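You operate a simulated robot arm through the tools that you are given. There is no shell and no other tool.

You run a simulated two-armed robot. Do the job below in one go: nothing can be reset, and whatever is moved stays where it is left.

TASK
Pick up the hand sponge with one hand, pass it to the other hand and put it on the drain grid. Fetch the scrap of card from the packing table top and set it on the lower shelf of the bench. Lift the wipes box lid open. Do these in any order. Set down upright: hand sponge.

It is judged by the outcome, as a careful person would: the job done as asked, and still so three seconds after it is handed in. It fails if anything else is knocked over, pushed out of place, dropped, spilled or broken. A push-on lid holds only when it is set on centred and level and pressed home; a screw cap is set on level and turned clockwise until tight.

THE ROBOT
Two 6-joint arms with two-finger grippers on one trunk, on a base that moves. Base frame: it is fixed to the floor where the robot stands at the start and does not move with it; the origin is under the middle of the robot, x ahead of it, y to its left, z up. Lengths are in m, angles in rad, forces in N, time in s.
The left shoulder is at the start at [0.06, 0.144, 0.6], the right one opposite. With the tool pointing down near the work surface each hand reaches from about 0.22 to 0.7 m from the robot's upright axis, wherever it stands, measured 20 degrees to its own side. Places, roughly: drain grid (22x22 cm) [-2.44, -1.36, 0.76]; hand sponge [-2.5, -1.25, 0.25]; lower shelf of the bench [1.8, 3.9, 0.2]; scrap of card [0, 4.75, 0.75]; wipes box lid [3.6, 2, 1]. Payload 2.45 kg a hand.
Tool frame (each hand has its own): the origin (TCP) lies between the finger pads and is the grasp point; the fingertips stand 0.026 m ahead of it; z points along the fingers, y is the line along which they close. The gripper opens to 0.096 m; its body begins 0.069 m behind the TCP.
Orientation is that of the tool frame in the base frame, as a unit quaternion [w, x, y, z]. With the fingers straight down and closing along the base's y, the tool's x points along the base's -x, its y along +y and its z along -z.

THE INTERFACE
- The arms move only by the tool servo_tool. It takes "left_moves", "right_moves" or both (then of equal length, played together; a hand with none holds still); each is one flat list of numbers, 7 for each row, row after row: the shift along the base's x, y, z in units of 50 mm (1.0 is 50 mm), then the turn, a rotation vector about the base's x, y, z in units of 8 degrees (1.0 is 8 degrees), then the finger opening in m, from 0 to 0.096. In form: [x, y, z, ax, ay, az, grip, x, y, z, ax, ay, az, grip, ...]. A call has 1 to 20 rows; each row shifts and turns the commanded pose from where the row before left it. A call with a number of a shift or a turn outside -1 to 1 is refused whole. A row lasts 0.2 s, in which the tool goes at most 0.05 m and 0.15 rad; a call with a longer step from one row to the next is refused whole, and so is a gripper value outside its range. Where a pose cannot be reached the arm comes as near as it can. A force on the tool above 40 N (or 10 N above the force at the start of the call, whichever is more), or a blocked arm, ends the call early, and 0.2 s more pass. The fingers move at their own pace (about 0.0799 m/s each) and stop on an object; they squeeze with about 31 N. The grip force told is the motor's: it shows also when the fingers shut on nothing. Time passes only in rows, and 0.2 s behind the last, so rows that do not move let the fingers close. It gives the time, the measured TCP pose, the force on the tool (base axes), the opening and the grip force at its end, in the units of the frame above (readings bear some noise), with the torque about the TCP (base axes, N m) and any sound that the robot's microphone picked up, and new pictures: "show" is both (left out), scene, wrist or none (wrist: the cameras of the hands that moved).
- Cameras (640 x 400 px; columns grow to the right, rows downward): "scene" is now at [0.146, -0.0016, 1.211]; the picture's right is [-0.07, -1.00, 0.00], its down [-0.69, 0.05, -0.72] and it looks along [0.72, -0.05, -0.69] (base axes); focal length 246 px, centre (320, 200). "left" rides on the left gripper at [0.082, -0.003, -0.098] in its tool frame; the picture's right is [0.04, 1.00, 0.00], its down [-0.73, 0.03, -0.68] and it looks along [-0.68, 0.03, 0.73] (tool axes); focal length 256 px, centre (320, 200). "right" rides on the right gripper at [0.082, 0.003, -0.098] in its tool frame; the picture's right is [-0.04, 1.00, 0.00], its down [-0.73, -0.03, -0.68] and it looks along [-0.68, -0.03, 0.73] (tool axes); focal length 256 px, centre (320, 200). There is no depth. A picture from a camera that has moved, and an enlarged one, comes with that camera's place and axes in the base frame and with its lens.
- raise_lower(by): slides the trunk up (or, below 0, down) by that many m; the arms and the scene camera ride with it, the base frame stays. It gives what a move gives, with no picture.
- base_move(legs): drives the robot by 1 to 6 legs, each [ahead, turn to the left] in m and rad, along the robot's own axes; the way and the turn of a leg run together, so that a leg with both is an arc; at most 1.5 m and 3.142 rad a leg. The arms and the cameras ride along, it lands a little off, and it stops where it bumps. It gives what a move gives, and a new picture of the scene camera.
- aim_head(pan, tilt): turns the head with the scene camera to pan (to the left, within 1.501 rad either way) and tilt (down, from -0.506 to 1.204), counted from straight ahead of the robot. It gives what a move gives, and a new picture of the scene camera.
- enlarge(camera, box): a new picture of the part [left, top, right, bottom] of that camera's present view, enlarged. The clock stands still meanwhile.
- sign_off(): hands the job in; it is judged then, once.

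Nothing tells you exact positions but the pictures and the camera data. Unless the task says otherwise, let go and move clear before handing in.

The tools are called after "Emit:" by a JSON object that holds its "name" and its "arguments". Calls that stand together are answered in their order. servo_tool: Moves the arms, as the interface text tells. Its arguments: {"type":"object","properties":{"left_moves":{"type":"array"},"right_moves":{"type":"array"},"show":{"type":"string","enum":["both","scene","wrist","none"]}},"required":[]} The other tools are called the same way: raise_lower (by) moves the trunk up or down; base_move (legs) drives the base; aim_head (pan, tilt) turns the head that bears the scene camera; enlarge (camera, box) takes an enlarged picture of a part of a camera's view; sign_off () hands the job in.

At the start:

```text
clock: 0.0
left_tool_pos: [0.5773, 0.2259, 0.5145]
left_tcp_rot: [0.0, 0.003, 1.0, 0.0]
left_ft_force: [0.5, -0.1, 0.8]
left_ft_torque: [0.01, -0.01, -0.03]
left_width: 0.0956
left_grip_force: 0.0
right_tool_pos: [0.3906, -0.1958, 0.5061]
right_tcp_rot: [-0.001, 0.004, 1.0, 0.0]
right_ft_force: [0.4, -0.1, -0.7]
right_ft_torque: [0.0, 0.03, 0.0]
right_width: 0.0962
right_grip_force: 0.0
trunk travel left (down, up): [-0.225, 0.365]
robot x, y, heading: [0.0002, 0.0018, 0.0]
head pan, tilt (commanded): [-0.072, 0.763]
```

scene: 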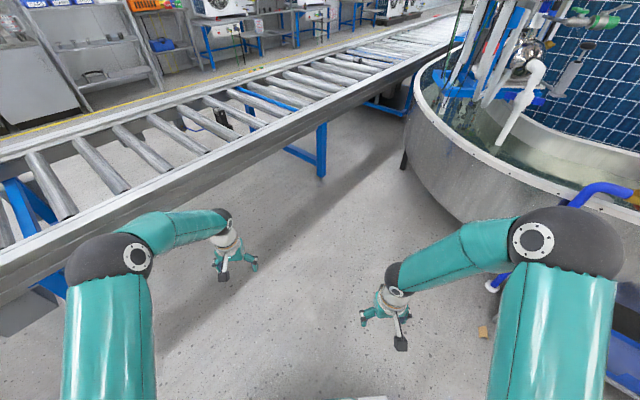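
right: 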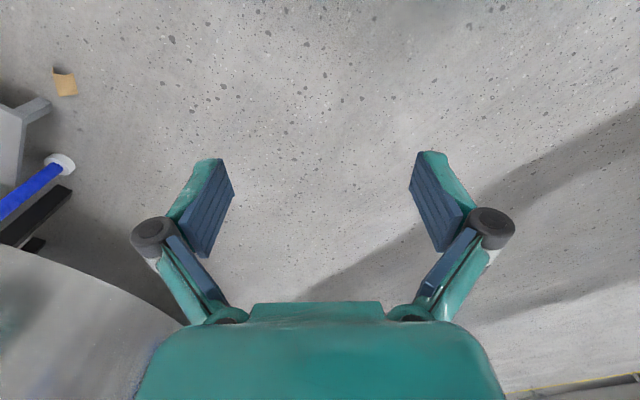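
left: 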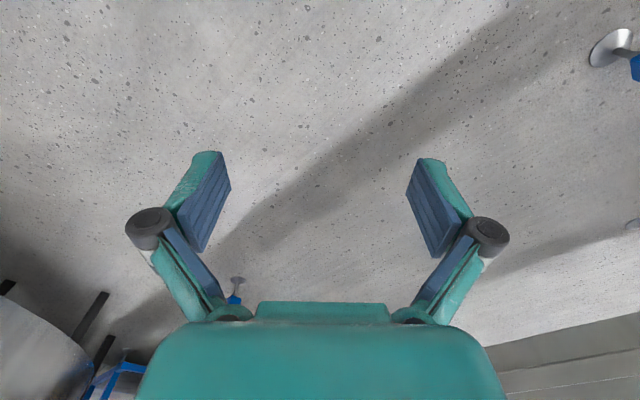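

I see a roller conveyor ahead and to the left, and a round tank to the right. The sponge and grid should be behind me. I'll look around first before driving.

Emit:
{"name": "aim_head", "arguments": {"pan": 1.5, "tilt": 0.4}}

Emit:
{"name": "aim_head", "arguments": {"pan": -1.5, "tilt": 0.4}}

Emit:
{"name": "aim_head", "arguments": {"pan": 0.0, "tilt": 0.3}}

```text
clock: 1.6
left_tool_pos: [0.5767, 0.2262, 0.5134]
left_tcp_rot: [0.0, 0.003, 1.0, 0.0]
left_ft_force: [-0.9, -0.4, 1.2]
left_ft_torque: [-0.03, 0.0, 0.02]
left_width: 0.096
left_grip_force: 0.2
right_tool_pos: [0.391, -0.1954, 0.5071]
right_tcp_rot: [-0.001, 0.003, 1.0, 0.0]
right_ft_force: [0.5, 0.1, 0.5]
right_ft_torque: [0.01, -0.03, 0.0]
right_width: 0.0959
right_grip_force: 0.0
trunk travel left (down, up): [-0.225, 0.365]
robot x, y, heading: [-0.0016, 0.0033, -0.003]
head pan, tilt (commanded): [1.499, 0.4]
camera scene: at [0.0705, 0.0967, 1.2431], right [1.0, -0.07, 0.0], down [-0.03, -0.39, -0.92], along [0.07, 0.92, -0.39], focal length 246 px, centre (320, 200)
```

scene: 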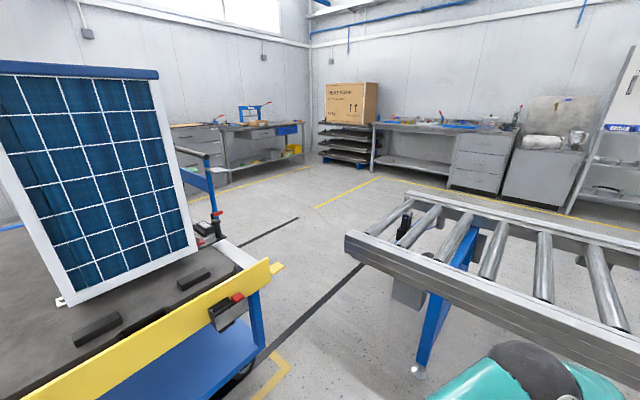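

```text
clock: 4.2
left_tool_pos: [0.5763, 0.2258, 0.514]
left_tcp_rot: [0.0, 0.003, 1.0, -0.001]
left_ft_force: [-0.2, -0.1, -1.5]
left_ft_torque: [0.0, -0.04, 0.01]
left_width: 0.0961
left_grip_force: 0.1
right_tool_pos: [0.3906, -0.1956, 0.5078]
right_tcp_rot: [-0.001, 0.004, 1.0, -0.001]
right_ft_force: [-0.1, -0.3, 1.1]
right_ft_torque: [-0.02, -0.02, 0.0]
right_width: 0.096
right_grip_force: 0.2
trunk travel left (down, up): [-0.225, 0.365]
robot x, y, heading: [-0.0025, 0.0038, 0.0]
head pan, tilt (commanded): [-1.499, 0.4]
camera scene: at [0.0706, -0.0881, 1.2432], right [-1.0, -0.07, 0.0], down [-0.03, 0.39, -0.92], along [0.07, -0.92, -0.39], focal length 246 px, centre (320, 200)
```

scene: 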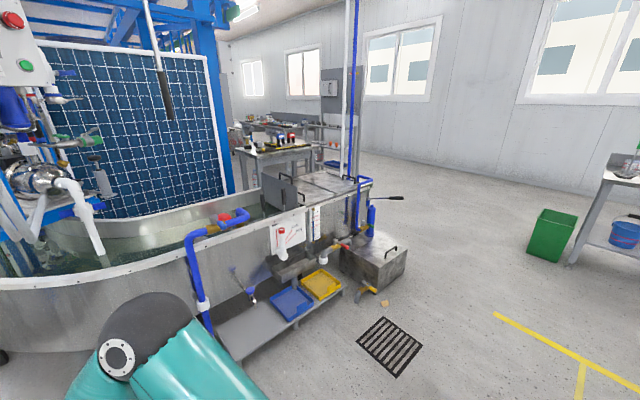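

```text
clock: 5.8
left_tool_pos: [0.5754, 0.2259, 0.5141]
left_tcp_rot: [0.0, 0.003, 1.0, 0.0]
left_ft_force: [-1.0, 0.7, 0.4]
left_ft_torque: [0.02, 0.01, 0.01]
left_width: 0.096
left_grip_force: 0.0
right_tool_pos: [0.3917, -0.1972, 0.5062]
right_tcp_rot: [-0.001, 0.004, 1.0, 0.0]
right_ft_force: [1.2, -0.3, 0.2]
right_ft_torque: [-0.01, -0.04, -0.03]
right_width: 0.0959
right_grip_force: 0.0
trunk travel left (down, up): [-0.225, 0.365]
robot x, y, heading: [-0.0008, -0.0006, -0.006]
head pan, tilt (commanded): [0.0, 0.3]
camera scene: at [0.1573, 0.0042, 1.2524], right [0.0, -1.0, 0.0], down [-0.3, 0.0, -0.96], along [0.96, 0.0, -0.3], focal length 246 px, centre (320, 200)
```

scene: 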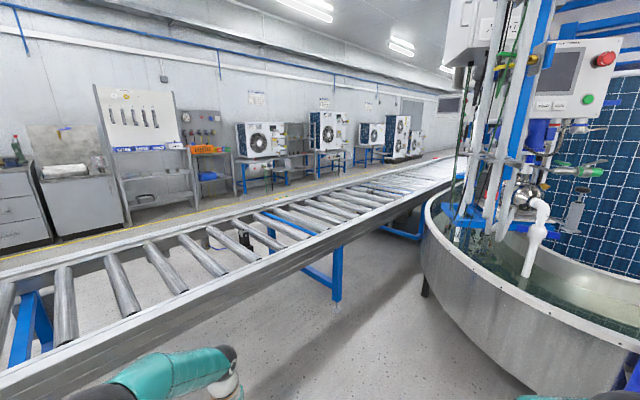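

Everything is roughly where listed: the bench with a lower shelf and the packing table lie to my left, the sponge and drain grid behind me to the right. I'll draw the left arm in first so I can turn safely, then turn right towards the sponge.

Emit:
{"name": "servo_tool", "arguments": {"left_moves": [-0.9, 0, 0, 0, 0, 0, 0.06, -0.9, 0, 0, 0, 0, 0, 0.06, -0.9, 0, 0, 0, 0, 0, 0.06, -0.9, 0, 0, 0, 0, 0, 0.06], "show": "none"}}

Emit:
{"name": "base_move", "arguments": {"legs": [[0, -2.4]]}}

```text
clock: 6.8
left_tool_pos: [0.3955, 0.2258, 0.5117]
left_tcp_rot: [0.001, 0.004, 1.0, -0.001]
left_ft_force: [0.6, 0.9, -0.4]
left_ft_torque: [0.03, -0.01, 0.0]
left_width: 0.0601
left_grip_force: 0.0
right_tool_pos: [0.3912, -0.1965, 0.5058]
right_tcp_rot: [-0.001, 0.004, 1.0, 0.0]
right_ft_force: [0.2, 0.0, 0.1]
right_ft_torque: [-0.03, -0.01, 0.01]
right_width: 0.0959
right_grip_force: 0.1
trunk travel left (down, up): [-0.225, 0.365]
robot x, y, heading: [-0.0019, -0.0013, -0.001]
head pan, tilt (commanded): [0.0, 0.3]
```

```text
clock: 10.1
left_tool_pos: [0.4322, -0.1566, 0.5114]
left_tcp_rot: [0.0, 0.425, 0.905, -0.001]
left_ft_force: [-0.7, 0.2, -0.2]
left_ft_torque: [0.01, -0.02, -0.02]
left_width: 0.0601
left_grip_force: 0.0
right_tool_pos: [0.1057, -0.4259, 0.5076]
right_tcp_rot: [0.0, 0.424, 0.906, 0.001]
right_ft_force: [-0.6, 0.9, 0.1]
right_ft_torque: [-0.01, 0.0, -0.01]
right_width: 0.0959
right_grip_force: 0.0
trunk travel left (down, up): [-0.225, 0.365]
robot x, y, heading: [0.0265, 0.0255, -0.882]
head pan, tilt (commanded): [0.0, 0.3]
stopped in leg 1: the robot was blocked; the commanded pose is now the measured one
camera scene: at [0.1335, -0.0895, 1.2524], right [-0.77, -0.64, 0.0], down [-0.19, 0.23, -0.96], along [0.61, -0.74, -0.3], focal length 246 px, centre (320, 200)
```

scene: 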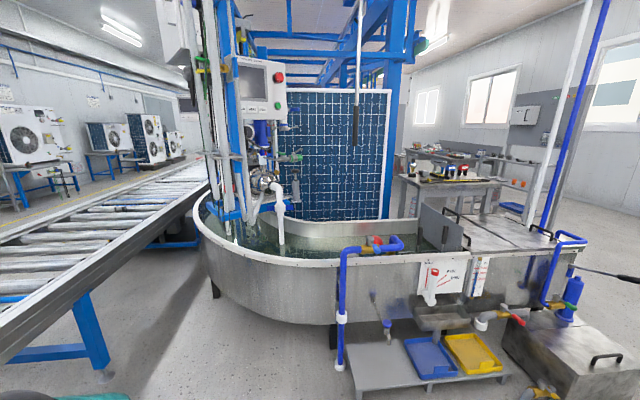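

The turn stopped early at heading -0.88; probably the back of my base touched the cart behind me. I'll look down both sides to see.

Emit:
{"name": "aim_head", "arguments": {"pan": -1.5, "tilt": 0.9}}

Emit:
{"name": "aim_head", "arguments": {"pan": 1.5, "tilt": 0.9}}

Emit:
{"name": "aim_head", "arguments": {"pan": -1.5, "tilt": 0.2}}

```text
clock: 11.7
left_tool_pos: [0.4317, -0.1573, 0.5118]
left_tcp_rot: [0.0, 0.425, 0.905, 0.0]
left_ft_force: [-0.2, 0.5, 0.1]
left_ft_torque: [0.0, -0.03, -0.02]
left_width: 0.06
left_grip_force: 0.0
right_tool_pos: [0.1067, -0.4259, 0.5078]
right_tcp_rot: [-0.001, 0.425, 0.905, 0.0]
right_ft_force: [0.3, -0.2, -0.2]
right_ft_torque: [0.0, -0.02, 0.0]
right_width: 0.0958
right_grip_force: 0.1
trunk travel left (down, up): [-0.225, 0.365]
robot x, y, heading: [0.0324, 0.0254, -0.878]
head pan, tilt (commanded): [-1.499, 0.901]
camera scene: at [0.0192, -0.0701, 1.2002], right [-0.69, 0.72, 0.0], down [0.57, 0.54, -0.62], along [-0.45, -0.43, -0.78], focal length 246 px, centre (320, 200)
```

scene: 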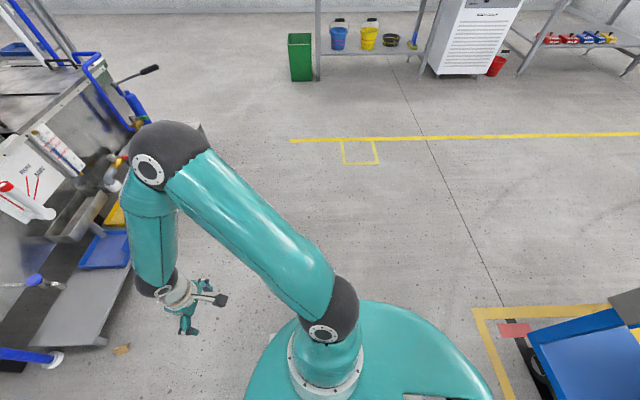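

```text
clock: 14.3
left_tool_pos: [0.433, -0.1575, 0.5124]
left_tcp_rot: [0.0, 0.425, 0.905, 0.0]
left_ft_force: [0.4, 0.1, 0.4]
left_ft_torque: [-0.01, 0.0, 0.02]
left_width: 0.0598
left_grip_force: 0.1
right_tool_pos: [0.1067, -0.4273, 0.5075]
right_tcp_rot: [0.0, 0.425, 0.905, 0.001]
right_ft_force: [0.2, -0.5, -0.2]
right_ft_torque: [-0.02, -0.01, 0.0]
right_width: 0.0959
right_grip_force: 0.1
trunk travel left (down, up): [-0.225, 0.365]
robot x, y, heading: [0.0334, 0.0271, -0.878]
head pan, tilt (commanded): [1.499, 0.901]
camera scene: at [0.1352, 0.0259, 1.2002], right [0.58, -0.81, 0.0], down [-0.64, -0.45, -0.62], along [0.51, 0.36, -0.78], focal length 246 px, centre (320, 200)
```

scene: 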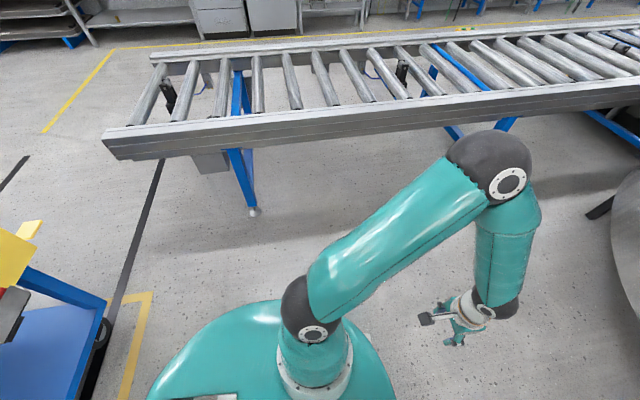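

```text
clock: 16.9
left_tool_pos: [0.4314, -0.1574, 0.5127]
left_tcp_rot: [0.001, 0.425, 0.905, 0.0]
left_ft_force: [-0.9, 0.0, 0.0]
left_ft_torque: [0.02, -0.01, -0.04]
left_width: 0.0601
left_grip_force: 0.0
right_tool_pos: [0.106, -0.4268, 0.5066]
right_tcp_rot: [-0.001, 0.425, 0.905, 0.0]
right_ft_force: [0.3, -0.1, 0.5]
right_ft_torque: [0.0, 0.02, -0.02]
right_width: 0.096
right_grip_force: 0.2
trunk travel left (down, up): [-0.225, 0.365]
robot x, y, heading: [0.0322, 0.0256, -0.884]
head pan, tilt (commanded): [-1.499, 0.201]
camera scene: at [0.0064, -0.0824, 1.2617], right [-0.69, 0.72, 0.0], down [0.14, 0.14, -0.98], along [-0.71, -0.68, -0.2], focal length 246 px, centre (320, 200)
```

scene: 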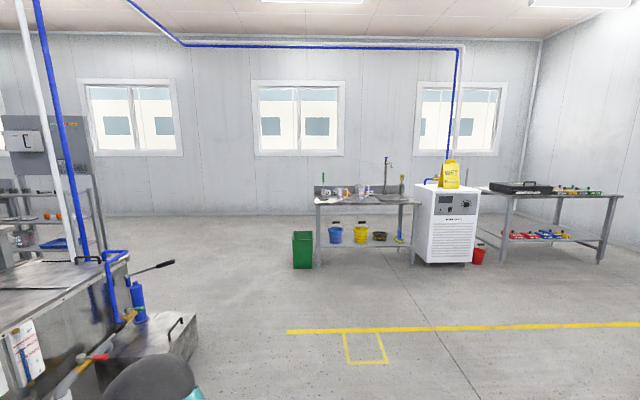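

The rear of my round base is right beside the cart. I'll go forward a little and then continue the turn to the right; the sink table with buckets below it is where the sponge and grid should be.

Emit:
{"name": "base_move", "arguments": {"legs": [[0.12, 0], [0, -1.65]]}}

```text
clock: 20.7
left_tool_pos: [0.2364, -0.4894, 0.5135]
left_tcp_rot: [0.0, 0.761, 0.649, -0.001]
left_ft_force: [0.8, 0.5, 0.3]
left_ft_torque: [0.0, 0.0, -0.03]
left_width: 0.0596
left_grip_force: 0.1
right_tool_pos: [-0.1798, -0.4219, 0.5087]
right_tcp_rot: [-0.001, 0.761, 0.649, 0.001]
right_ft_force: [0.8, -0.1, 0.6]
right_ft_torque: [-0.02, 0.05, 0.03]
right_width: 0.0962
right_grip_force: 0.0
trunk travel left (down, up): [-0.225, 0.365]
robot x, y, heading: [0.1457, -0.0706, -1.75]
head pan, tilt (commanded): [-1.499, 0.201]
stopped in leg 2: the robot was blocked; the commanded pose is now the measured one
camera scene: at [0.0445, -0.1178, 1.2618], right [0.11, 0.99, 0.0], down [0.2, -0.02, -0.98], along [-0.97, 0.1, -0.2], focal length 246 px, centre (320, 200)
```

scene: 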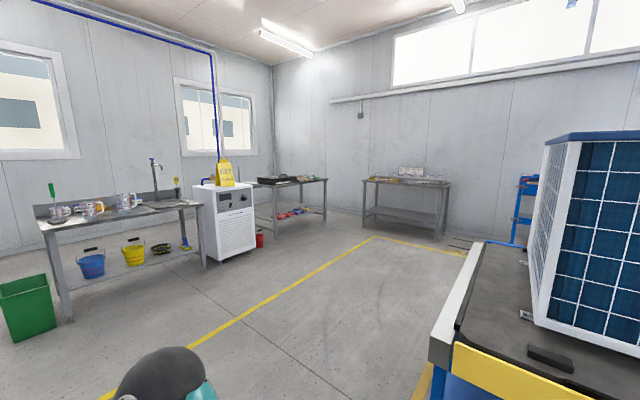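

Blocked again at heading -1.75. I'll look left to see what is close to my left arm.

Emit:
{"name": "aim_head", "arguments": {"pan": 1.2, "tilt": 0.9}}

Emit:
{"name": "aim_head", "arguments": {"pan": 0.3, "tilt": 0.9}}

```text
clock: 23.1
left_tool_pos: [0.2368, -0.489, 0.5123]
left_tcp_rot: [0.0, 0.761, 0.649, 0.0]
left_ft_force: [-0.2, 0.0, 0.3]
left_ft_torque: [0.02, 0.01, -0.02]
left_width: 0.0599
left_grip_force: 0.1
right_tool_pos: [-0.1814, -0.4204, 0.5078]
right_tcp_rot: [-0.001, 0.761, 0.648, 0.001]
right_ft_force: [-0.3, -0.1, 1.0]
right_ft_torque: [-0.02, -0.01, 0.02]
right_width: 0.0959
right_grip_force: 0.1
trunk travel left (down, up): [-0.225, 0.365]
robot x, y, heading: [0.1513, -0.0708, -1.747]
head pan, tilt (commanded): [1.201, 0.901]
camera scene: at [0.2012, -0.1672, 1.2002], right [-0.52, -0.85, 0.0], down [-0.67, 0.41, -0.62], along [0.53, -0.32, -0.78], focal length 246 px, centre (320, 200)
```

scene: 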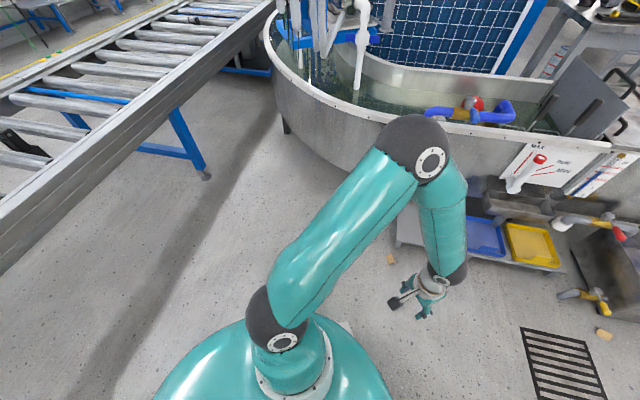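

```text
clock: 24.3
left_tool_pos: [0.2377, -0.4887, 0.5133]
left_tcp_rot: [-0.001, 0.761, 0.649, -0.001]
left_ft_force: [-0.6, -0.6, -0.8]
left_ft_torque: [0.01, 0.0, -0.03]
left_width: 0.0603
left_grip_force: 0.0
right_tool_pos: [-0.1792, -0.4202, 0.5071]
right_tcp_rot: [-0.001, 0.761, 0.648, 0.001]
right_ft_force: [0.4, 0.3, -1.3]
right_ft_torque: [0.0, -0.02, 0.03]
right_width: 0.0958
right_grip_force: 0.1
trunk travel left (down, up): [-0.225, 0.365]
robot x, y, heading: [0.1427, -0.0679, -1.75]
head pan, tilt (commanded): [0.3, 0.901]
camera scene: at [0.146, -0.2027, 1.2001], right [-0.99, -0.12, 0.0], down [-0.1, 0.78, -0.62], along [0.08, -0.62, -0.78], focal length 246 px, centre (320, 200)
```

scene: 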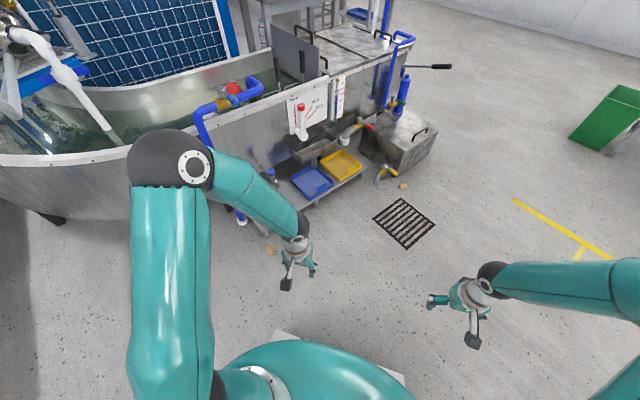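

I don't see anything clearly touching. I'll try a smaller turn to see whether it is really blocked.

Emit:
{"name": "base_move", "arguments": {"legs": [[0, -0.4]]}}

```text
clock: 26.0
left_tool_pos: [0.0631, -0.4939, 0.5125]
left_tcp_rot: [0.0, 0.874, 0.485, 0.0]
left_ft_force: [0.7, 0.5, 0.4]
left_ft_torque: [0.03, 0.0, -0.02]
left_width: 0.06
left_grip_force: 0.1
right_tool_pos: [-0.2934, -0.2695, 0.5085]
right_tcp_rot: [0.0, 0.875, 0.484, 0.001]
right_ft_force: [0.8, -0.2, 0.6]
right_ft_torque: [0.0, -0.01, 0.0]
right_width: 0.0961
right_grip_force: 0.1
trunk travel left (down, up): [-0.225, 0.365]
robot x, y, heading: [0.1606, -0.0842, -2.147]
head pan, tilt (commanded): [0.3, 0.901]
camera scene: at [0.1069, -0.2044, 1.2001], right [-0.96, 0.27, 0.0], down [0.21, 0.75, -0.62], along [-0.17, -0.6, -0.78], focal length 246 px, centre (320, 200)
```

scene: 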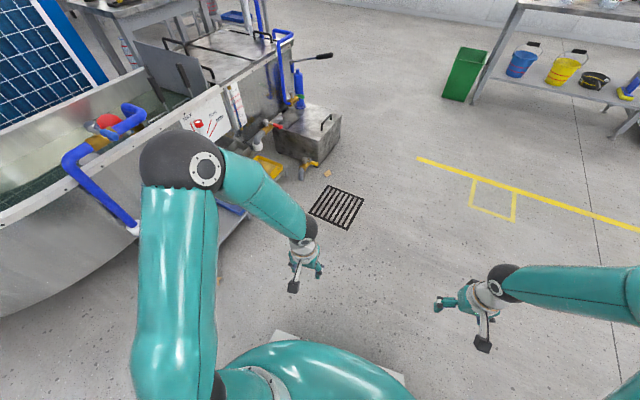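

It turned freely this time, so long turns just stall; I'll use short legs. Next I'll face the sink table and study it.

Emit:
{"name": "base_move", "arguments": {"legs": [[0, -0.5]]}}

Emit:
{"name": "aim_head", "arguments": {"pan": 0.0, "tilt": 0.2}}

Emit:
{"name": "enlarge", "arguments": {"camera": "scene", "box": [200, 120, 440, 270]}}

```text
clock: 28.0
left_tool_pos: [-0.1187, -0.3952, 0.5144]
left_tcp_rot: [0.0, 0.968, 0.25, 0.0]
left_ft_force: [0.1, -0.8, -0.1]
left_ft_torque: [-0.04, 0.01, -0.01]
left_width: 0.0603
left_grip_force: 0.1
right_tool_pos: [-0.3242, -0.027, 0.5087]
right_tcp_rot: [-0.001, 0.968, 0.25, 0.001]
right_ft_force: [0.1, -0.2, 0.4]
right_ft_torque: [0.03, 0.03, -0.02]
right_width: 0.0958
right_grip_force: 0.1
trunk travel left (down, up): [-0.225, 0.365]
robot x, y, heading: [0.1681, -0.1, -2.649]
head pan, tilt (commanded): [0.3, 0.901]
camera scene: at [0.0685, -0.1814, 1.2001], right [-0.71, 0.7, 0.0], down [0.55, 0.56, -0.62], along [-0.44, -0.44, -0.78], focal length 246 px, centre (320, 200)
```

scene: 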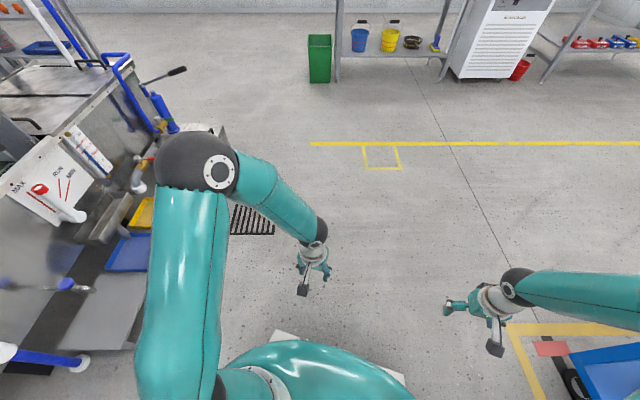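

```text
clock: 29.1
left_tool_pos: [-0.1178, -0.3966, 0.5136]
left_tcp_rot: [0.0, 0.968, 0.25, 0.0]
left_ft_force: [0.9, 0.1, 0.3]
left_ft_torque: [0.04, 0.05, 0.01]
left_width: 0.06
left_grip_force: 0.1
right_tool_pos: [-0.3236, -0.0275, 0.5091]
right_tcp_rot: [-0.001, 0.968, 0.252, 0.001]
right_ft_force: [0.0, 0.1, -0.8]
right_ft_torque: [-0.01, -0.02, 0.02]
right_width: 0.0959
right_grip_force: 0.0
trunk travel left (down, up): [-0.225, 0.365]
robot x, y, heading: [0.1728, -0.1039, -2.647]
head pan, tilt (commanded): [0.0, 0.201]
camera scene: at [0.0392, -0.1717, 1.2616], right [-0.47, 0.88, 0.0], down [0.18, 0.09, -0.98], along [-0.86, -0.46, -0.2], focal length 246 px, centre (320, 200)
```

scene: 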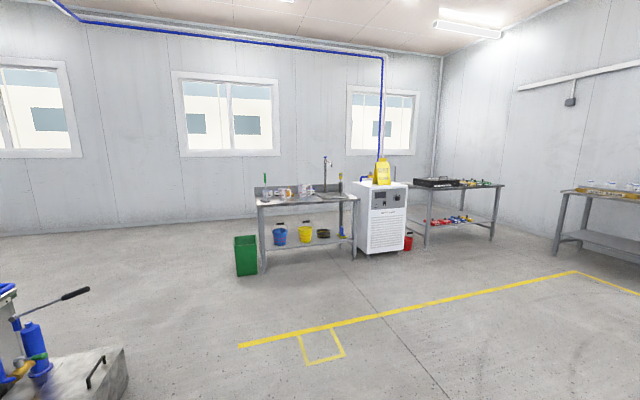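

```text
2.67 times, centred on (320, 195) of scene
camera zoom: at [0.0392, -0.1717, 1.2616], right [-0.47, 0.88, 0.0], down [0.18, 0.09, -0.98], along [-0.86, -0.46, -0.2], focal length 656 px, centre (320, 213)
```

zoom: 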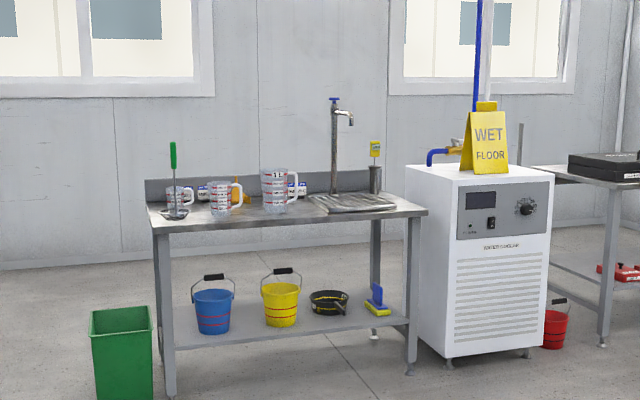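

The sponge (yellow with a blue handle) stands at the right end of the sink table's lower shelf, and the drain grid is on the top beside the tap. I'll drive nearer in stages.

Emit:
{"name": "base_move", "arguments": {"legs": [[0, -0.15], [1.2, 0], [0, 0.3]]}}

Emit:
{"name": "enlarge", "arguments": {"camera": "scene", "box": [200, 130, 440, 280]}}

```text
clock: 36.9
left_tool_pos: [-1.1736, -0.8406, 0.5151]
left_tcp_rot: [0.001, 0.945, 0.326, -0.001]
left_ft_force: [-0.1, -0.4, 0.0]
left_ft_torque: [-0.03, 0.03, 0.03]
left_width: 0.0599
left_grip_force: 0.1
right_tool_pos: [-1.4334, -0.5085, 0.51]
right_tcp_rot: [0.0, 0.945, 0.327, 0.001]
right_ft_force: [-0.6, -1.1, 0.2]
right_ft_torque: [0.0, -0.03, -0.04]
right_width: 0.096
right_grip_force: 0.2
trunk travel left (down, up): [-0.225, 0.365]
robot x, y, heading: [-0.9367, -0.496, -2.489]
head pan, tilt (commanded): [0.0, 0.201]
camera scene: at [-1.0601, -0.5855, 1.2616], right [-0.61, 0.79, 0.0], down [0.16, 0.12, -0.98], along [-0.78, -0.6, -0.2], focal length 246 px, centre (320, 200)
```

scene: 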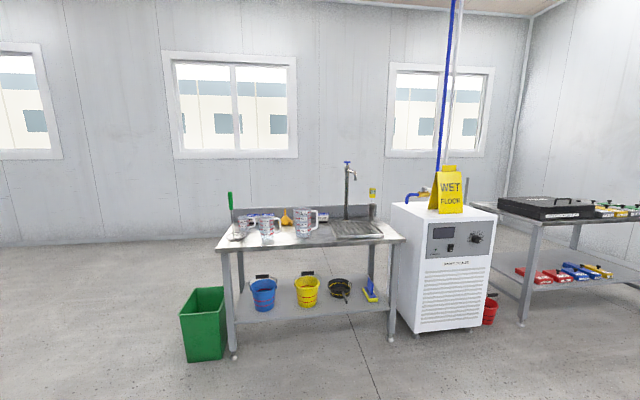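

```text
2.67 times, centred on (320, 205) of scene
camera zoom: at [-1.0601, -0.5855, 1.2616], right [-0.61, 0.79, 0.0], down [0.16, 0.12, -0.98], along [-0.78, -0.6, -0.2], focal length 656 px, centre (320, 187)
```

zoom: 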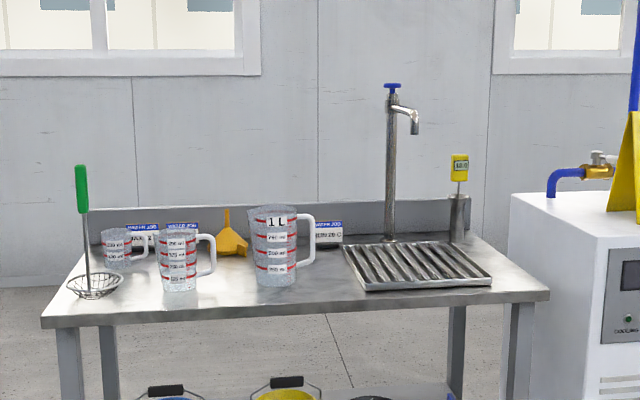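

The table is turned about 45° to me, with its front edge near x+y ≈ -3.6; the grid is on the top right and the sponge below it. I'll drive up in front of the right part and face it squarely.

Emit:
{"name": "base_move", "arguments": {"legs": [[0, -0.317], [0.85, 0], [0, 0.44]]}}

Emit:
{"name": "aim_head", "arguments": {"pan": -0.1, "tilt": 0.6}}

```text
clock: 43.9
left_tool_pos: [-1.9207, -1.134, 0.5131]
left_tcp_rot: [0.0, 0.926, 0.377, 0.0]
left_ft_force: [-0.2, 0.1, -0.6]
left_ft_torque: [0.03, -0.03, 0.04]
left_width: 0.0601
left_grip_force: 0.1
right_tool_pos: [-2.2158, -0.8306, 0.5088]
right_tcp_rot: [-0.001, 0.926, 0.377, 0.001]
right_ft_force: [0.0, 0.6, 0.2]
right_ft_torque: [0.01, 0.0, -0.01]
right_width: 0.096
right_grip_force: 0.1
trunk travel left (down, up): [-0.225, 0.365]
robot x, y, heading: [-1.7361, -0.7549, -2.383]
head pan, tilt (commanded): [0.0, 0.201]
camera scene: at [-1.848, -0.8539, 1.2617], right [-0.69, 0.73, 0.0], down [0.15, 0.14, -0.98], along [-0.71, -0.67, -0.2], focal length 246 px, centre (320, 200)
```

scene: 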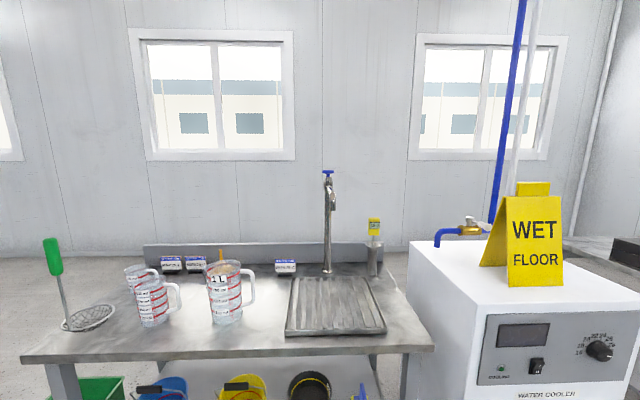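

```text
clock: 44.8
left_tool_pos: [-1.9218, -1.1327, 0.5149]
left_tcp_rot: [0.0, 0.927, 0.376, 0.0]
left_ft_force: [-0.5, 0.4, -0.8]
left_ft_torque: [-0.02, 0.03, -0.01]
left_width: 0.0603
left_grip_force: 0.1
right_tool_pos: [-2.2156, -0.8312, 0.5094]
right_tcp_rot: [-0.001, 0.926, 0.377, 0.001]
right_ft_force: [0.3, 0.3, 0.2]
right_ft_torque: [0.0, 0.01, -0.01]
right_width: 0.0961
right_grip_force: 0.0
trunk travel left (down, up): [-0.225, 0.365]
robot x, y, heading: [-1.7385, -0.7516, -2.389]
head pan, tilt (commanded): [-0.099, 0.6]
camera scene: at [-1.8504, -0.8439, 1.225], right [-0.61, 0.79, 0.0], down [0.45, 0.35, -0.83], along [-0.65, -0.51, -0.56], focal length 246 px, centre (320, 200)
```

scene: 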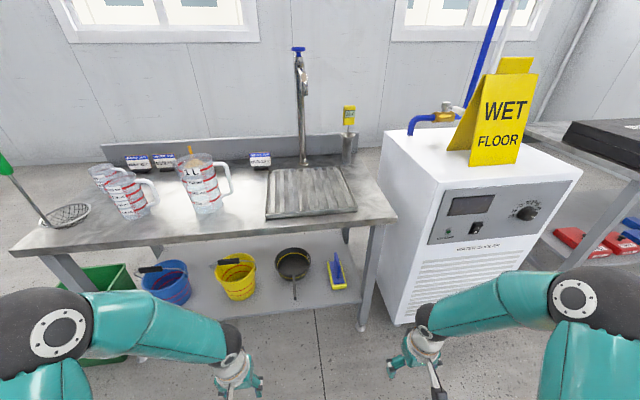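

I can see the sponge now: a yellow pad with a blue grip on the lower shelf. I'll zoom in on it and the grid.

Emit:
{"name": "enlarge", "arguments": {"camera": "scene", "box": [290, 230, 390, 300]}}

Emit:
{"name": "enlarge", "arguments": {"camera": "scene", "box": [240, 130, 410, 240]}}

```text
5.71 times, centred on (340, 265) of scene
camera zoom: at [-1.8504, -0.8439, 1.225], right [-0.61, 0.79, 0.0], down [0.45, 0.35, -0.83], along [-0.65, -0.51, -0.56], focal length 1405 px, centre (206, -171)
```

zoom: 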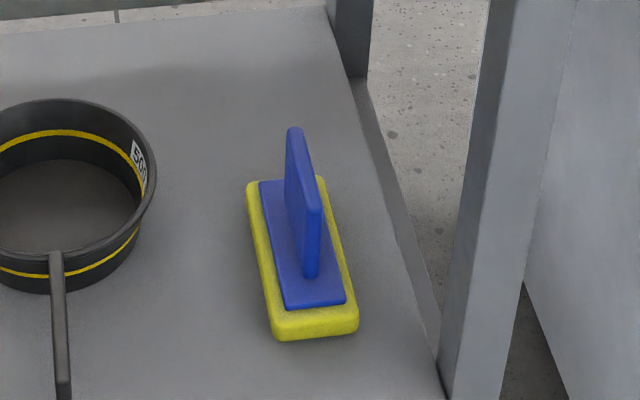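

```text
3.64 times, centred on (325, 185) of scene
camera zoom: at [-1.8504, -0.8439, 1.225], right [-0.61, 0.79, 0.0], down [0.45, 0.35, -0.83], along [-0.65, -0.51, -0.56], focal length 894 px, centre (302, 254)
```

zoom: 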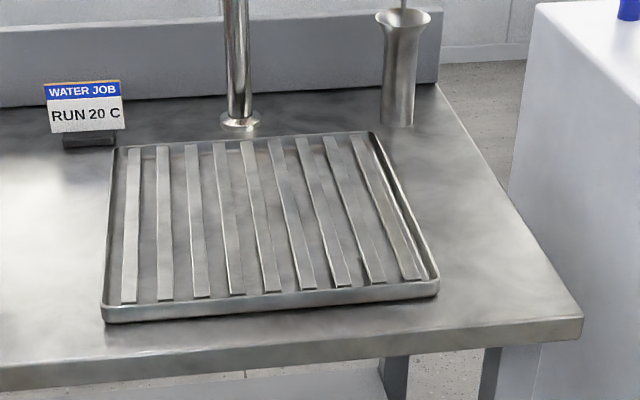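

The sponge is a yellow pad (about 15×7 cm) with an upright blue fin along its length, pointing away from me; its centre is near (-2.54, -1.29), with the fin top at z≈0.31. I plan to grasp the fin with the right hand, swing it sideways in front of me, and take it with the left. First I'll move in to line up.

Emit:
{"name": "base_move", "arguments": {"legs": [[0, -0.124], [0.21, 0], [0, 0.153]]}}

Emit:
{"name": "aim_head", "arguments": {"pan": -0.1, "tilt": 0.9}}

```text
clock: 47.7
left_tool_pos: [-2.0792, -1.2591, 0.515]
left_tcp_rot: [0.0, 0.922, 0.387, 0.0]
left_ft_force: [0.7, -0.5, -0.2]
left_ft_torque: [0.02, 0.0, -0.03]
left_width: 0.0599
left_grip_force: 0.1
right_tool_pos: [-2.3794, -0.9621, 0.5098]
right_tcp_rot: [0.001, 0.922, 0.387, 0.001]
right_ft_force: [0.8, -0.4, -0.3]
right_ft_torque: [0.0, 0.03, -0.01]
right_width: 0.0963
right_grip_force: 0.0
trunk travel left (down, up): [-0.225, 0.365]
robot x, y, heading: [-1.909, -0.8658, -2.364]
head pan, tilt (commanded): [-0.099, 0.6]
camera scene: at [-2.0205, -0.9619, 1.2249], right [-0.63, 0.78, 0.0], down [0.44, 0.36, -0.82], along [-0.64, -0.52, -0.57], focal length 246 px, centre (320, 200)
```

scene: 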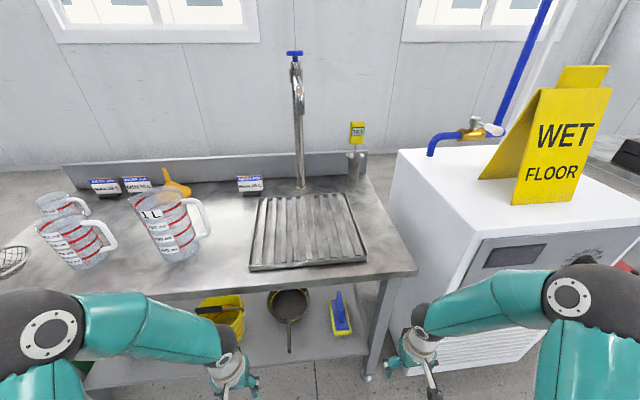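

```text
clock: 48.5
left_tool_pos: [-2.0785, -1.2594, 0.5149]
left_tcp_rot: [0.0, 0.922, 0.387, -0.001]
left_ft_force: [0.2, 1.4, 0.1]
left_ft_torque: [-0.01, 0.01, 0.0]
left_width: 0.0599
left_grip_force: 0.1
right_tool_pos: [-2.3798, -0.9631, 0.5109]
right_tcp_rot: [0.0, 0.922, 0.388, 0.001]
right_ft_force: [0.1, 0.4, 0.6]
right_ft_torque: [0.0, 0.03, 0.0]
right_width: 0.0959
right_grip_force: 0.0
trunk travel left (down, up): [-0.225, 0.365]
robot x, y, heading: [-1.9111, -0.87, -2.364]
head pan, tilt (commanded): [-0.099, 0.901]
camera scene: at [-2.0104, -0.9537, 1.2002], right [-0.63, 0.78, 0.0], down [0.61, 0.49, -0.62], along [-0.48, -0.39, -0.78], focal length 246 px, centre (320, 200)
```

scene: 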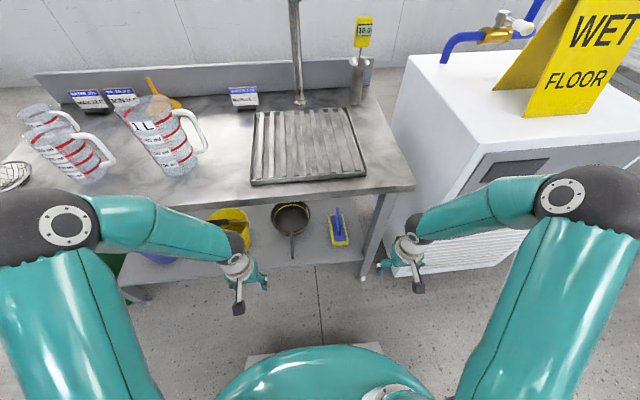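

I'm lined up in front of the sponge, about 0.75 m away. I'll zoom in to fix its position from this second viewpoint.

Emit:
{"name": "enlarge", "arguments": {"camera": "scene", "box": [290, 180, 400, 270]}}

Emit:
{"name": "enlarge", "arguments": {"camera": "scene", "box": [220, 80, 430, 210]}}

```text
4.44 times, centred on (345, 225) of scene
camera zoom: at [-2.0104, -0.9537, 1.2002], right [-0.63, 0.78, 0.0], down [0.61, 0.49, -0.62], along [-0.48, -0.39, -0.78], focal length 1093 px, centre (209, 89)
```

zoom: 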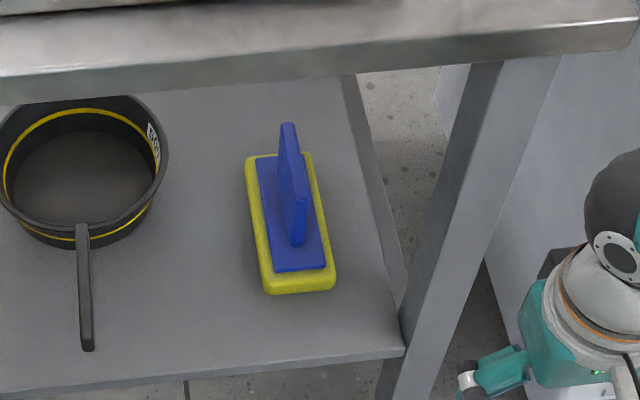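

```text
3.05 times, centred on (325, 145) of scene
camera zoom: at [-2.0104, -0.9537, 1.2002], right [-0.63, 0.78, 0.0], down [0.61, 0.49, -0.62], along [-0.48, -0.39, -0.78], focal length 749 px, centre (305, 368)
```

zoom: 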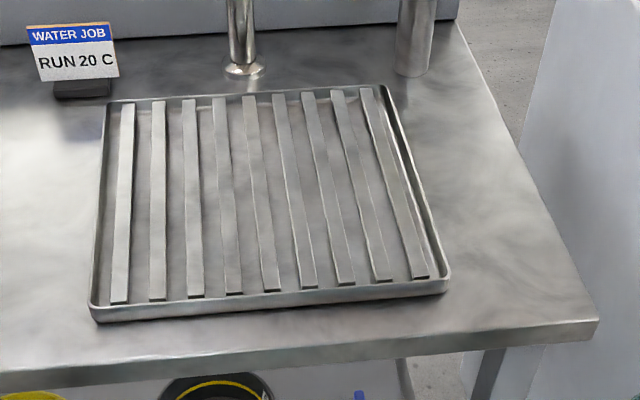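

The fin points straight away from me, so a gripper closing sideways with the tool tilted forward about 50° suits it and keeps the forearm clear of the tabletop edge. I'll lower the trunk, then tilt the right hand in front of the shelf.

Emit:
{"name": "raise_lower", "arguments": {"by": -0.2}}

Emit:
{"name": "servo_tool", "arguments": {"right_moves": [0, 0, 0, -0.626, 0.636, 0, 0.06, 0, 0, 0, -0.626, 0.636, 0, 0.06, 0, 0, 0, -0.626, 0.636, 0, 0.06, 0, 0, 0, -0.626, 0.636, 0, 0.06, 0, 0, 0, -0.626, 0.636, 0, 0.06, 0, 0, 0, -0.626, 0.636, 0, 0.06, 0, 0, 0, -0.626, 0.636, 0, 0.06], "show": "both"}}

```text
clock: 50.7
left_tool_pos: [-2.0787, -1.2582, 0.3155]
left_tcp_rot: [0.0, 0.922, 0.387, 0.0]
left_ft_force: [0.5, -0.4, 0.5]
left_ft_torque: [-0.02, 0.0, -0.03]
left_width: 0.06
left_grip_force: 0.0
right_tool_pos: [-2.3796, -0.9625, 0.3101]
right_tcp_rot: [0.0, 0.922, 0.387, 0.001]
right_ft_force: [-0.2, 0.2, 0.0]
right_ft_torque: [0.03, 0.01, -0.01]
right_width: 0.096
right_grip_force: 0.1
trunk travel left (down, up): [-0.025, 0.565]
robot x, y, heading: [-1.9141, -0.8675, -2.357]
head pan, tilt (commanded): [-0.099, 0.901]
```

```text
clock: 52.3
left_tool_pos: [-2.0797, -1.2592, 0.3145]
left_tcp_rot: [0.0, 0.922, 0.387, -0.001]
left_ft_force: [-0.2, -1.1, -0.1]
left_ft_torque: [0.0, 0.01, -0.01]
left_width: 0.0601
left_grip_force: 0.1
right_tool_pos: [-2.3765, -1.069, 0.3556]
right_tcp_rot: [0.148, 0.839, 0.348, -0.391]
right_ft_force: [0.0, 0.3, 0.5]
right_ft_torque: [0.0, -0.02, 0.01]
right_width: 0.06
right_grip_force: 0.1
right hand out of reach, approached as far as the arm can: row 4, 5, 6, 7
trunk travel left (down, up): [-0.025, 0.565]
robot x, y, heading: [-1.9125, -0.8671, -2.362]
head pan, tilt (commanded): [-0.099, 0.901]
camera scene: at [-2.0102, -0.9535, 1.0001], right [-0.63, 0.78, 0.0], down [0.61, 0.49, -0.62], along [-0.48, -0.39, -0.78], focal length 246 px, centre (320, 200)
camera right: at [-2.2827, -0.9806, 0.3569], right [0.68, -0.73, 0.01], down [0.02, 0.03, 1.0], along [-0.73, -0.68, 0.04], focal length 256 px, centre (320, 200)
```

scene: 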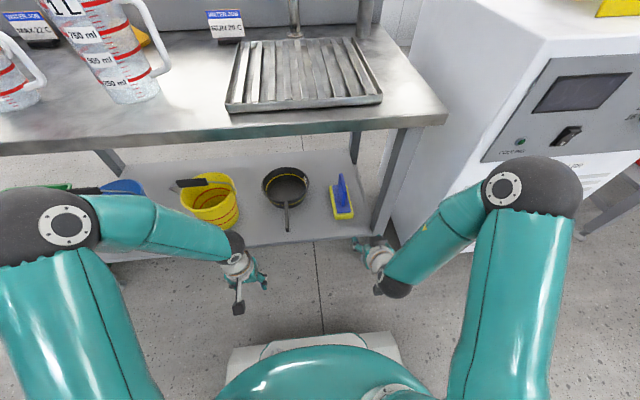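
right: 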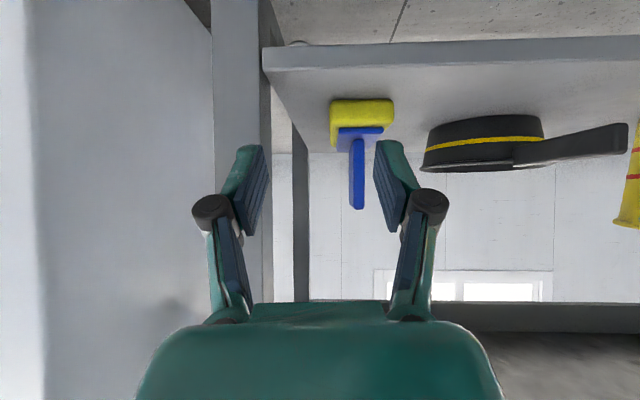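

The wrist view shows the sponge clearly; combining both cameras the shelf top is at z≈0.26 and the fin runs from about (-2.47,-1.23) to (-2.54,-1.29), top z≈0.37. I'll check the hand against the scene camera to be sure the two frames agree.

Emit:
{"name": "enlarge", "arguments": {"camera": "scene", "box": [300, 150, 460, 300]}}

Emit:
{"name": "enlarge", "arguments": {"camera": "right", "box": [200, 20, 460, 230]}}

```text
2.67 times, centred on (380, 225) of scene
camera zoom: at [-2.0102, -0.9535, 1.0001], right [-0.63, 0.78, 0.0], down [0.61, 0.49, -0.62], along [-0.48, -0.39, -0.78], focal length 656 px, centre (160, 133)
```

zoom: 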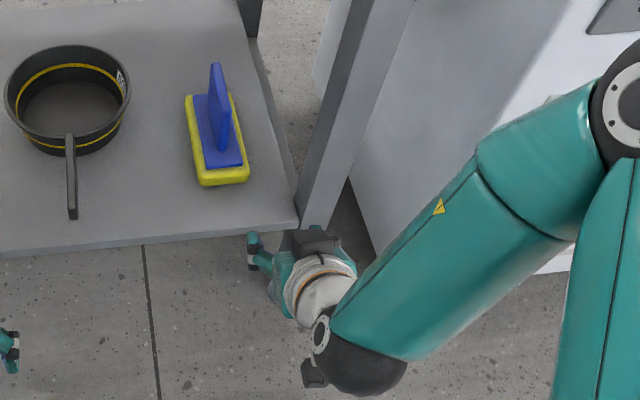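

```text
1.90 times, centred on (330, 125) of right
camera zoom: at [-2.2827, -0.9806, 0.3569], right [0.68, -0.73, 0.01], down [0.02, 0.03, 1.0], along [-0.73, -0.68, 0.04], focal length 488 px, centre (301, 343)
```

zoom: 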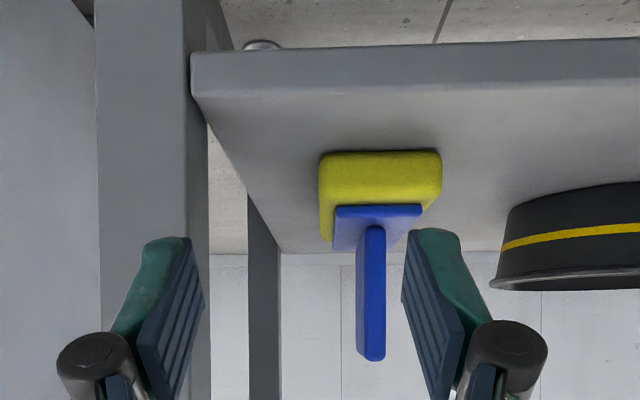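

The frames agree. I'll nudge the hand left first (away from the table leg) and see how the commanded pose responds after that out-of-reach row.

Emit:
{"name": "servo_tool", "arguments": {"right_moves": [0.284, -0.281, 0.2, 0, 0, 0, 0.06, 0.284, -0.281, 0.2, 0, 0, 0, 0.06], "show": "none"}}

```text
clock: 52.9
left_tool_pos: [-2.0784, -1.2596, 0.3161]
left_tcp_rot: [0.001, 0.922, 0.387, 0.0]
left_ft_force: [0.7, -0.5, 0.3]
left_ft_torque: [0.04, -0.01, -0.02]
left_width: 0.0601
left_grip_force: 0.0
right_tool_pos: [-2.3471, -1.0972, 0.3739]
right_tcp_rot: [0.157, 0.836, 0.351, -0.391]
right_ft_force: [0.8, 0.3, -0.2]
right_ft_torque: [0.01, 0.0, 0.0]
right_width: 0.06
right_grip_force: 0.2
trunk travel left (down, up): [-0.025, 0.565]
robot x, y, heading: [-1.914, -0.8636, -2.363]
head pan, tilt (commanded): [-0.099, 0.901]
```

The commanded pose follows the measured one. Now forward to the pre-grasp point just behind and above the fin.

Emit:
{"name": "servo_tool", "arguments": {"right_moves": [-0.593, -0.62, 0.24, 0, 0, 0, 0.06, -0.593, -0.62, 0.24, 0, 0, 0, 0.06, -0.593, -0.62, 0.24, 0, 0, 0, 0.06], "show": "both"}}

```text
clock: 53.7
left_tool_pos: [-2.078, -1.2587, 0.3158]
left_tcp_rot: [0.0, 0.922, 0.387, 0.0]
left_ft_force: [0.9, -0.7, -1.1]
left_ft_torque: [0.01, 0.06, 0.01]
left_width: 0.0601
left_grip_force: 0.0
right_tool_pos: [-2.4376, -1.1867, 0.4085]
right_tcp_rot: [0.157, 0.836, 0.351, -0.391]
right_ft_force: [-0.1, -0.2, 0.5]
right_ft_torque: [0.03, -0.03, -0.01]
right_width: 0.0601
right_grip_force: 0.1
trunk travel left (down, up): [-0.025, 0.565]
robot x, y, heading: [-1.9099, -0.8659, -2.368]
head pan, tilt (commanded): [-0.099, 0.901]
camera scene: at [-2.0102, -0.9536, 1.0001], right [-0.63, 0.78, 0.0], down [0.61, 0.49, -0.62], along [-0.48, -0.39, -0.78], focal length 246 px, centre (320, 200)
camera right: at [-2.3444, -1.0977, 0.4089], right [0.69, -0.72, 0.02], down [0.02, 0.04, 1.0], along [-0.72, -0.69, 0.04], focal length 256 px, centre (320, 200)
```

scene: 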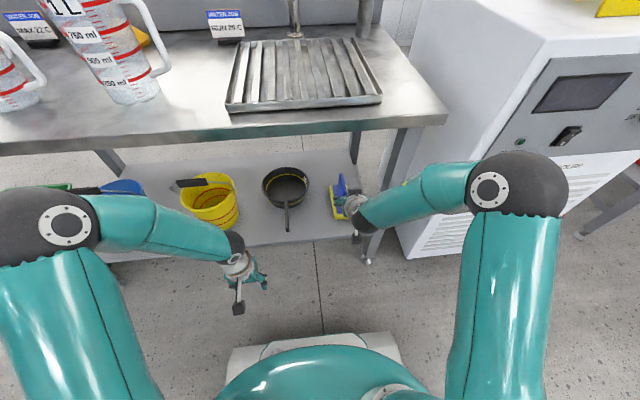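
right: 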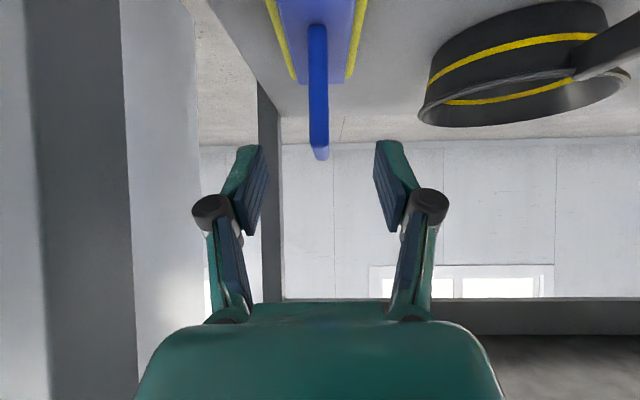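

The fin is centred between the fingers. I'll go in along the tool axis most of the way, then look.

Emit:
{"name": "servo_tool", "arguments": {"right_moves": [-0.282, -0.262, -0.318, 0, 0, 0, 0.06, -0.282, -0.262, -0.318, 0, 0, 0, 0.06, -0.282, -0.262, -0.318, 0, 0, 0, 0.06], "show": "both"}}

```text
clock: 54.5
left_tool_pos: [-2.0789, -1.2589, 0.3161]
left_tcp_rot: [-0.001, 0.922, 0.387, -0.001]
left_ft_force: [-0.5, -0.4, 1.0]
left_ft_torque: [0.01, 0.02, 0.0]
left_width: 0.0596
left_grip_force: 0.1
right_tool_pos: [-2.48, -1.2276, 0.3623]
right_tcp_rot: [0.157, 0.836, 0.352, -0.39]
right_ft_force: [1.3, 0.2, 0.3]
right_ft_torque: [-0.02, 0.02, 0.01]
right_width: 0.0598
right_grip_force: 0.1
trunk travel left (down, up): [-0.025, 0.565]
robot x, y, heading: [-1.9111, -0.8643, -2.361]
head pan, tilt (commanded): [-0.099, 0.901]
camera scene: at [-2.0102, -0.9536, 1.0001], right [-0.63, 0.78, 0.0], down [0.61, 0.49, -0.62], along [-0.48, -0.39, -0.78], focal length 246 px, centre (320, 200)
camera right: at [-2.3871, -1.1381, 0.3636], right [0.69, -0.72, 0.02], down [0.02, 0.04, 1.0], along [-0.72, -0.69, 0.05], focal length 256 px, centre (320, 200)
```

scene: 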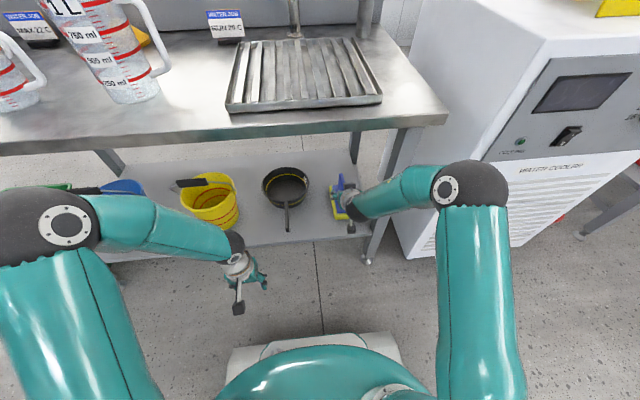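
right: 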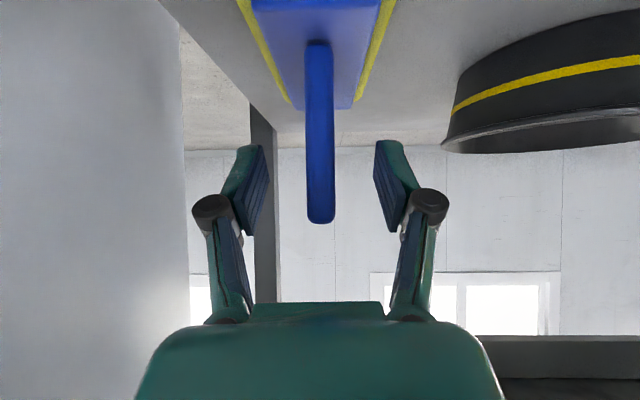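

The fin is between the fingers. A little further in, then close the grip.

Emit:
{"name": "servo_tool", "arguments": {"right_moves": [-0.33, -0.31, -0.38, 0, 0, 0, 0.06, 0, 0, 0, 0, 0, 0, 0.0, 0, 0, 0, 0, 0, 0, 0.0, 0, 0, 0, 0, 0, 0, 0.0, 0, 0, 0, 0, 0, 0, 0.0], "show": "wrist"}}

```text
clock: 55.7
left_tool_pos: [-2.0791, -1.2595, 0.3154]
left_tcp_rot: [0.0, 0.922, 0.387, 0.0]
left_ft_force: [0.0, 0.1, -0.3]
left_ft_torque: [0.01, 0.0, 0.02]
left_width: 0.0602
left_grip_force: 0.0
right_tool_pos: [-2.4967, -1.2421, 0.3466]
right_tcp_rot: [0.157, 0.836, 0.352, -0.391]
right_ft_force: [-0.8, 0.2, -0.2]
right_ft_torque: [-0.1, 0.03, -0.05]
right_width: 0.0134
right_grip_force: 30.9
trunk travel left (down, up): [-0.025, 0.565]
robot x, y, heading: [-1.9071, -0.8687, -2.366]
head pan, tilt (commanded): [-0.099, 0.901]
camera right: at [-2.404, -1.1538, 0.3469], right [0.69, -0.72, 0.02], down [0.02, 0.04, 1.0], along [-0.72, -0.69, 0.05], focal length 256 px, centre (320, 200)
```

right: 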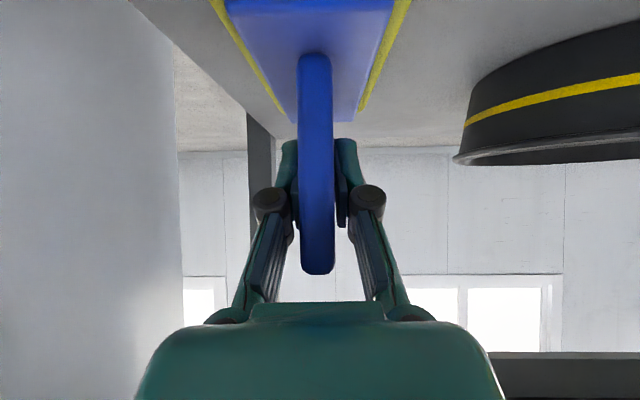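

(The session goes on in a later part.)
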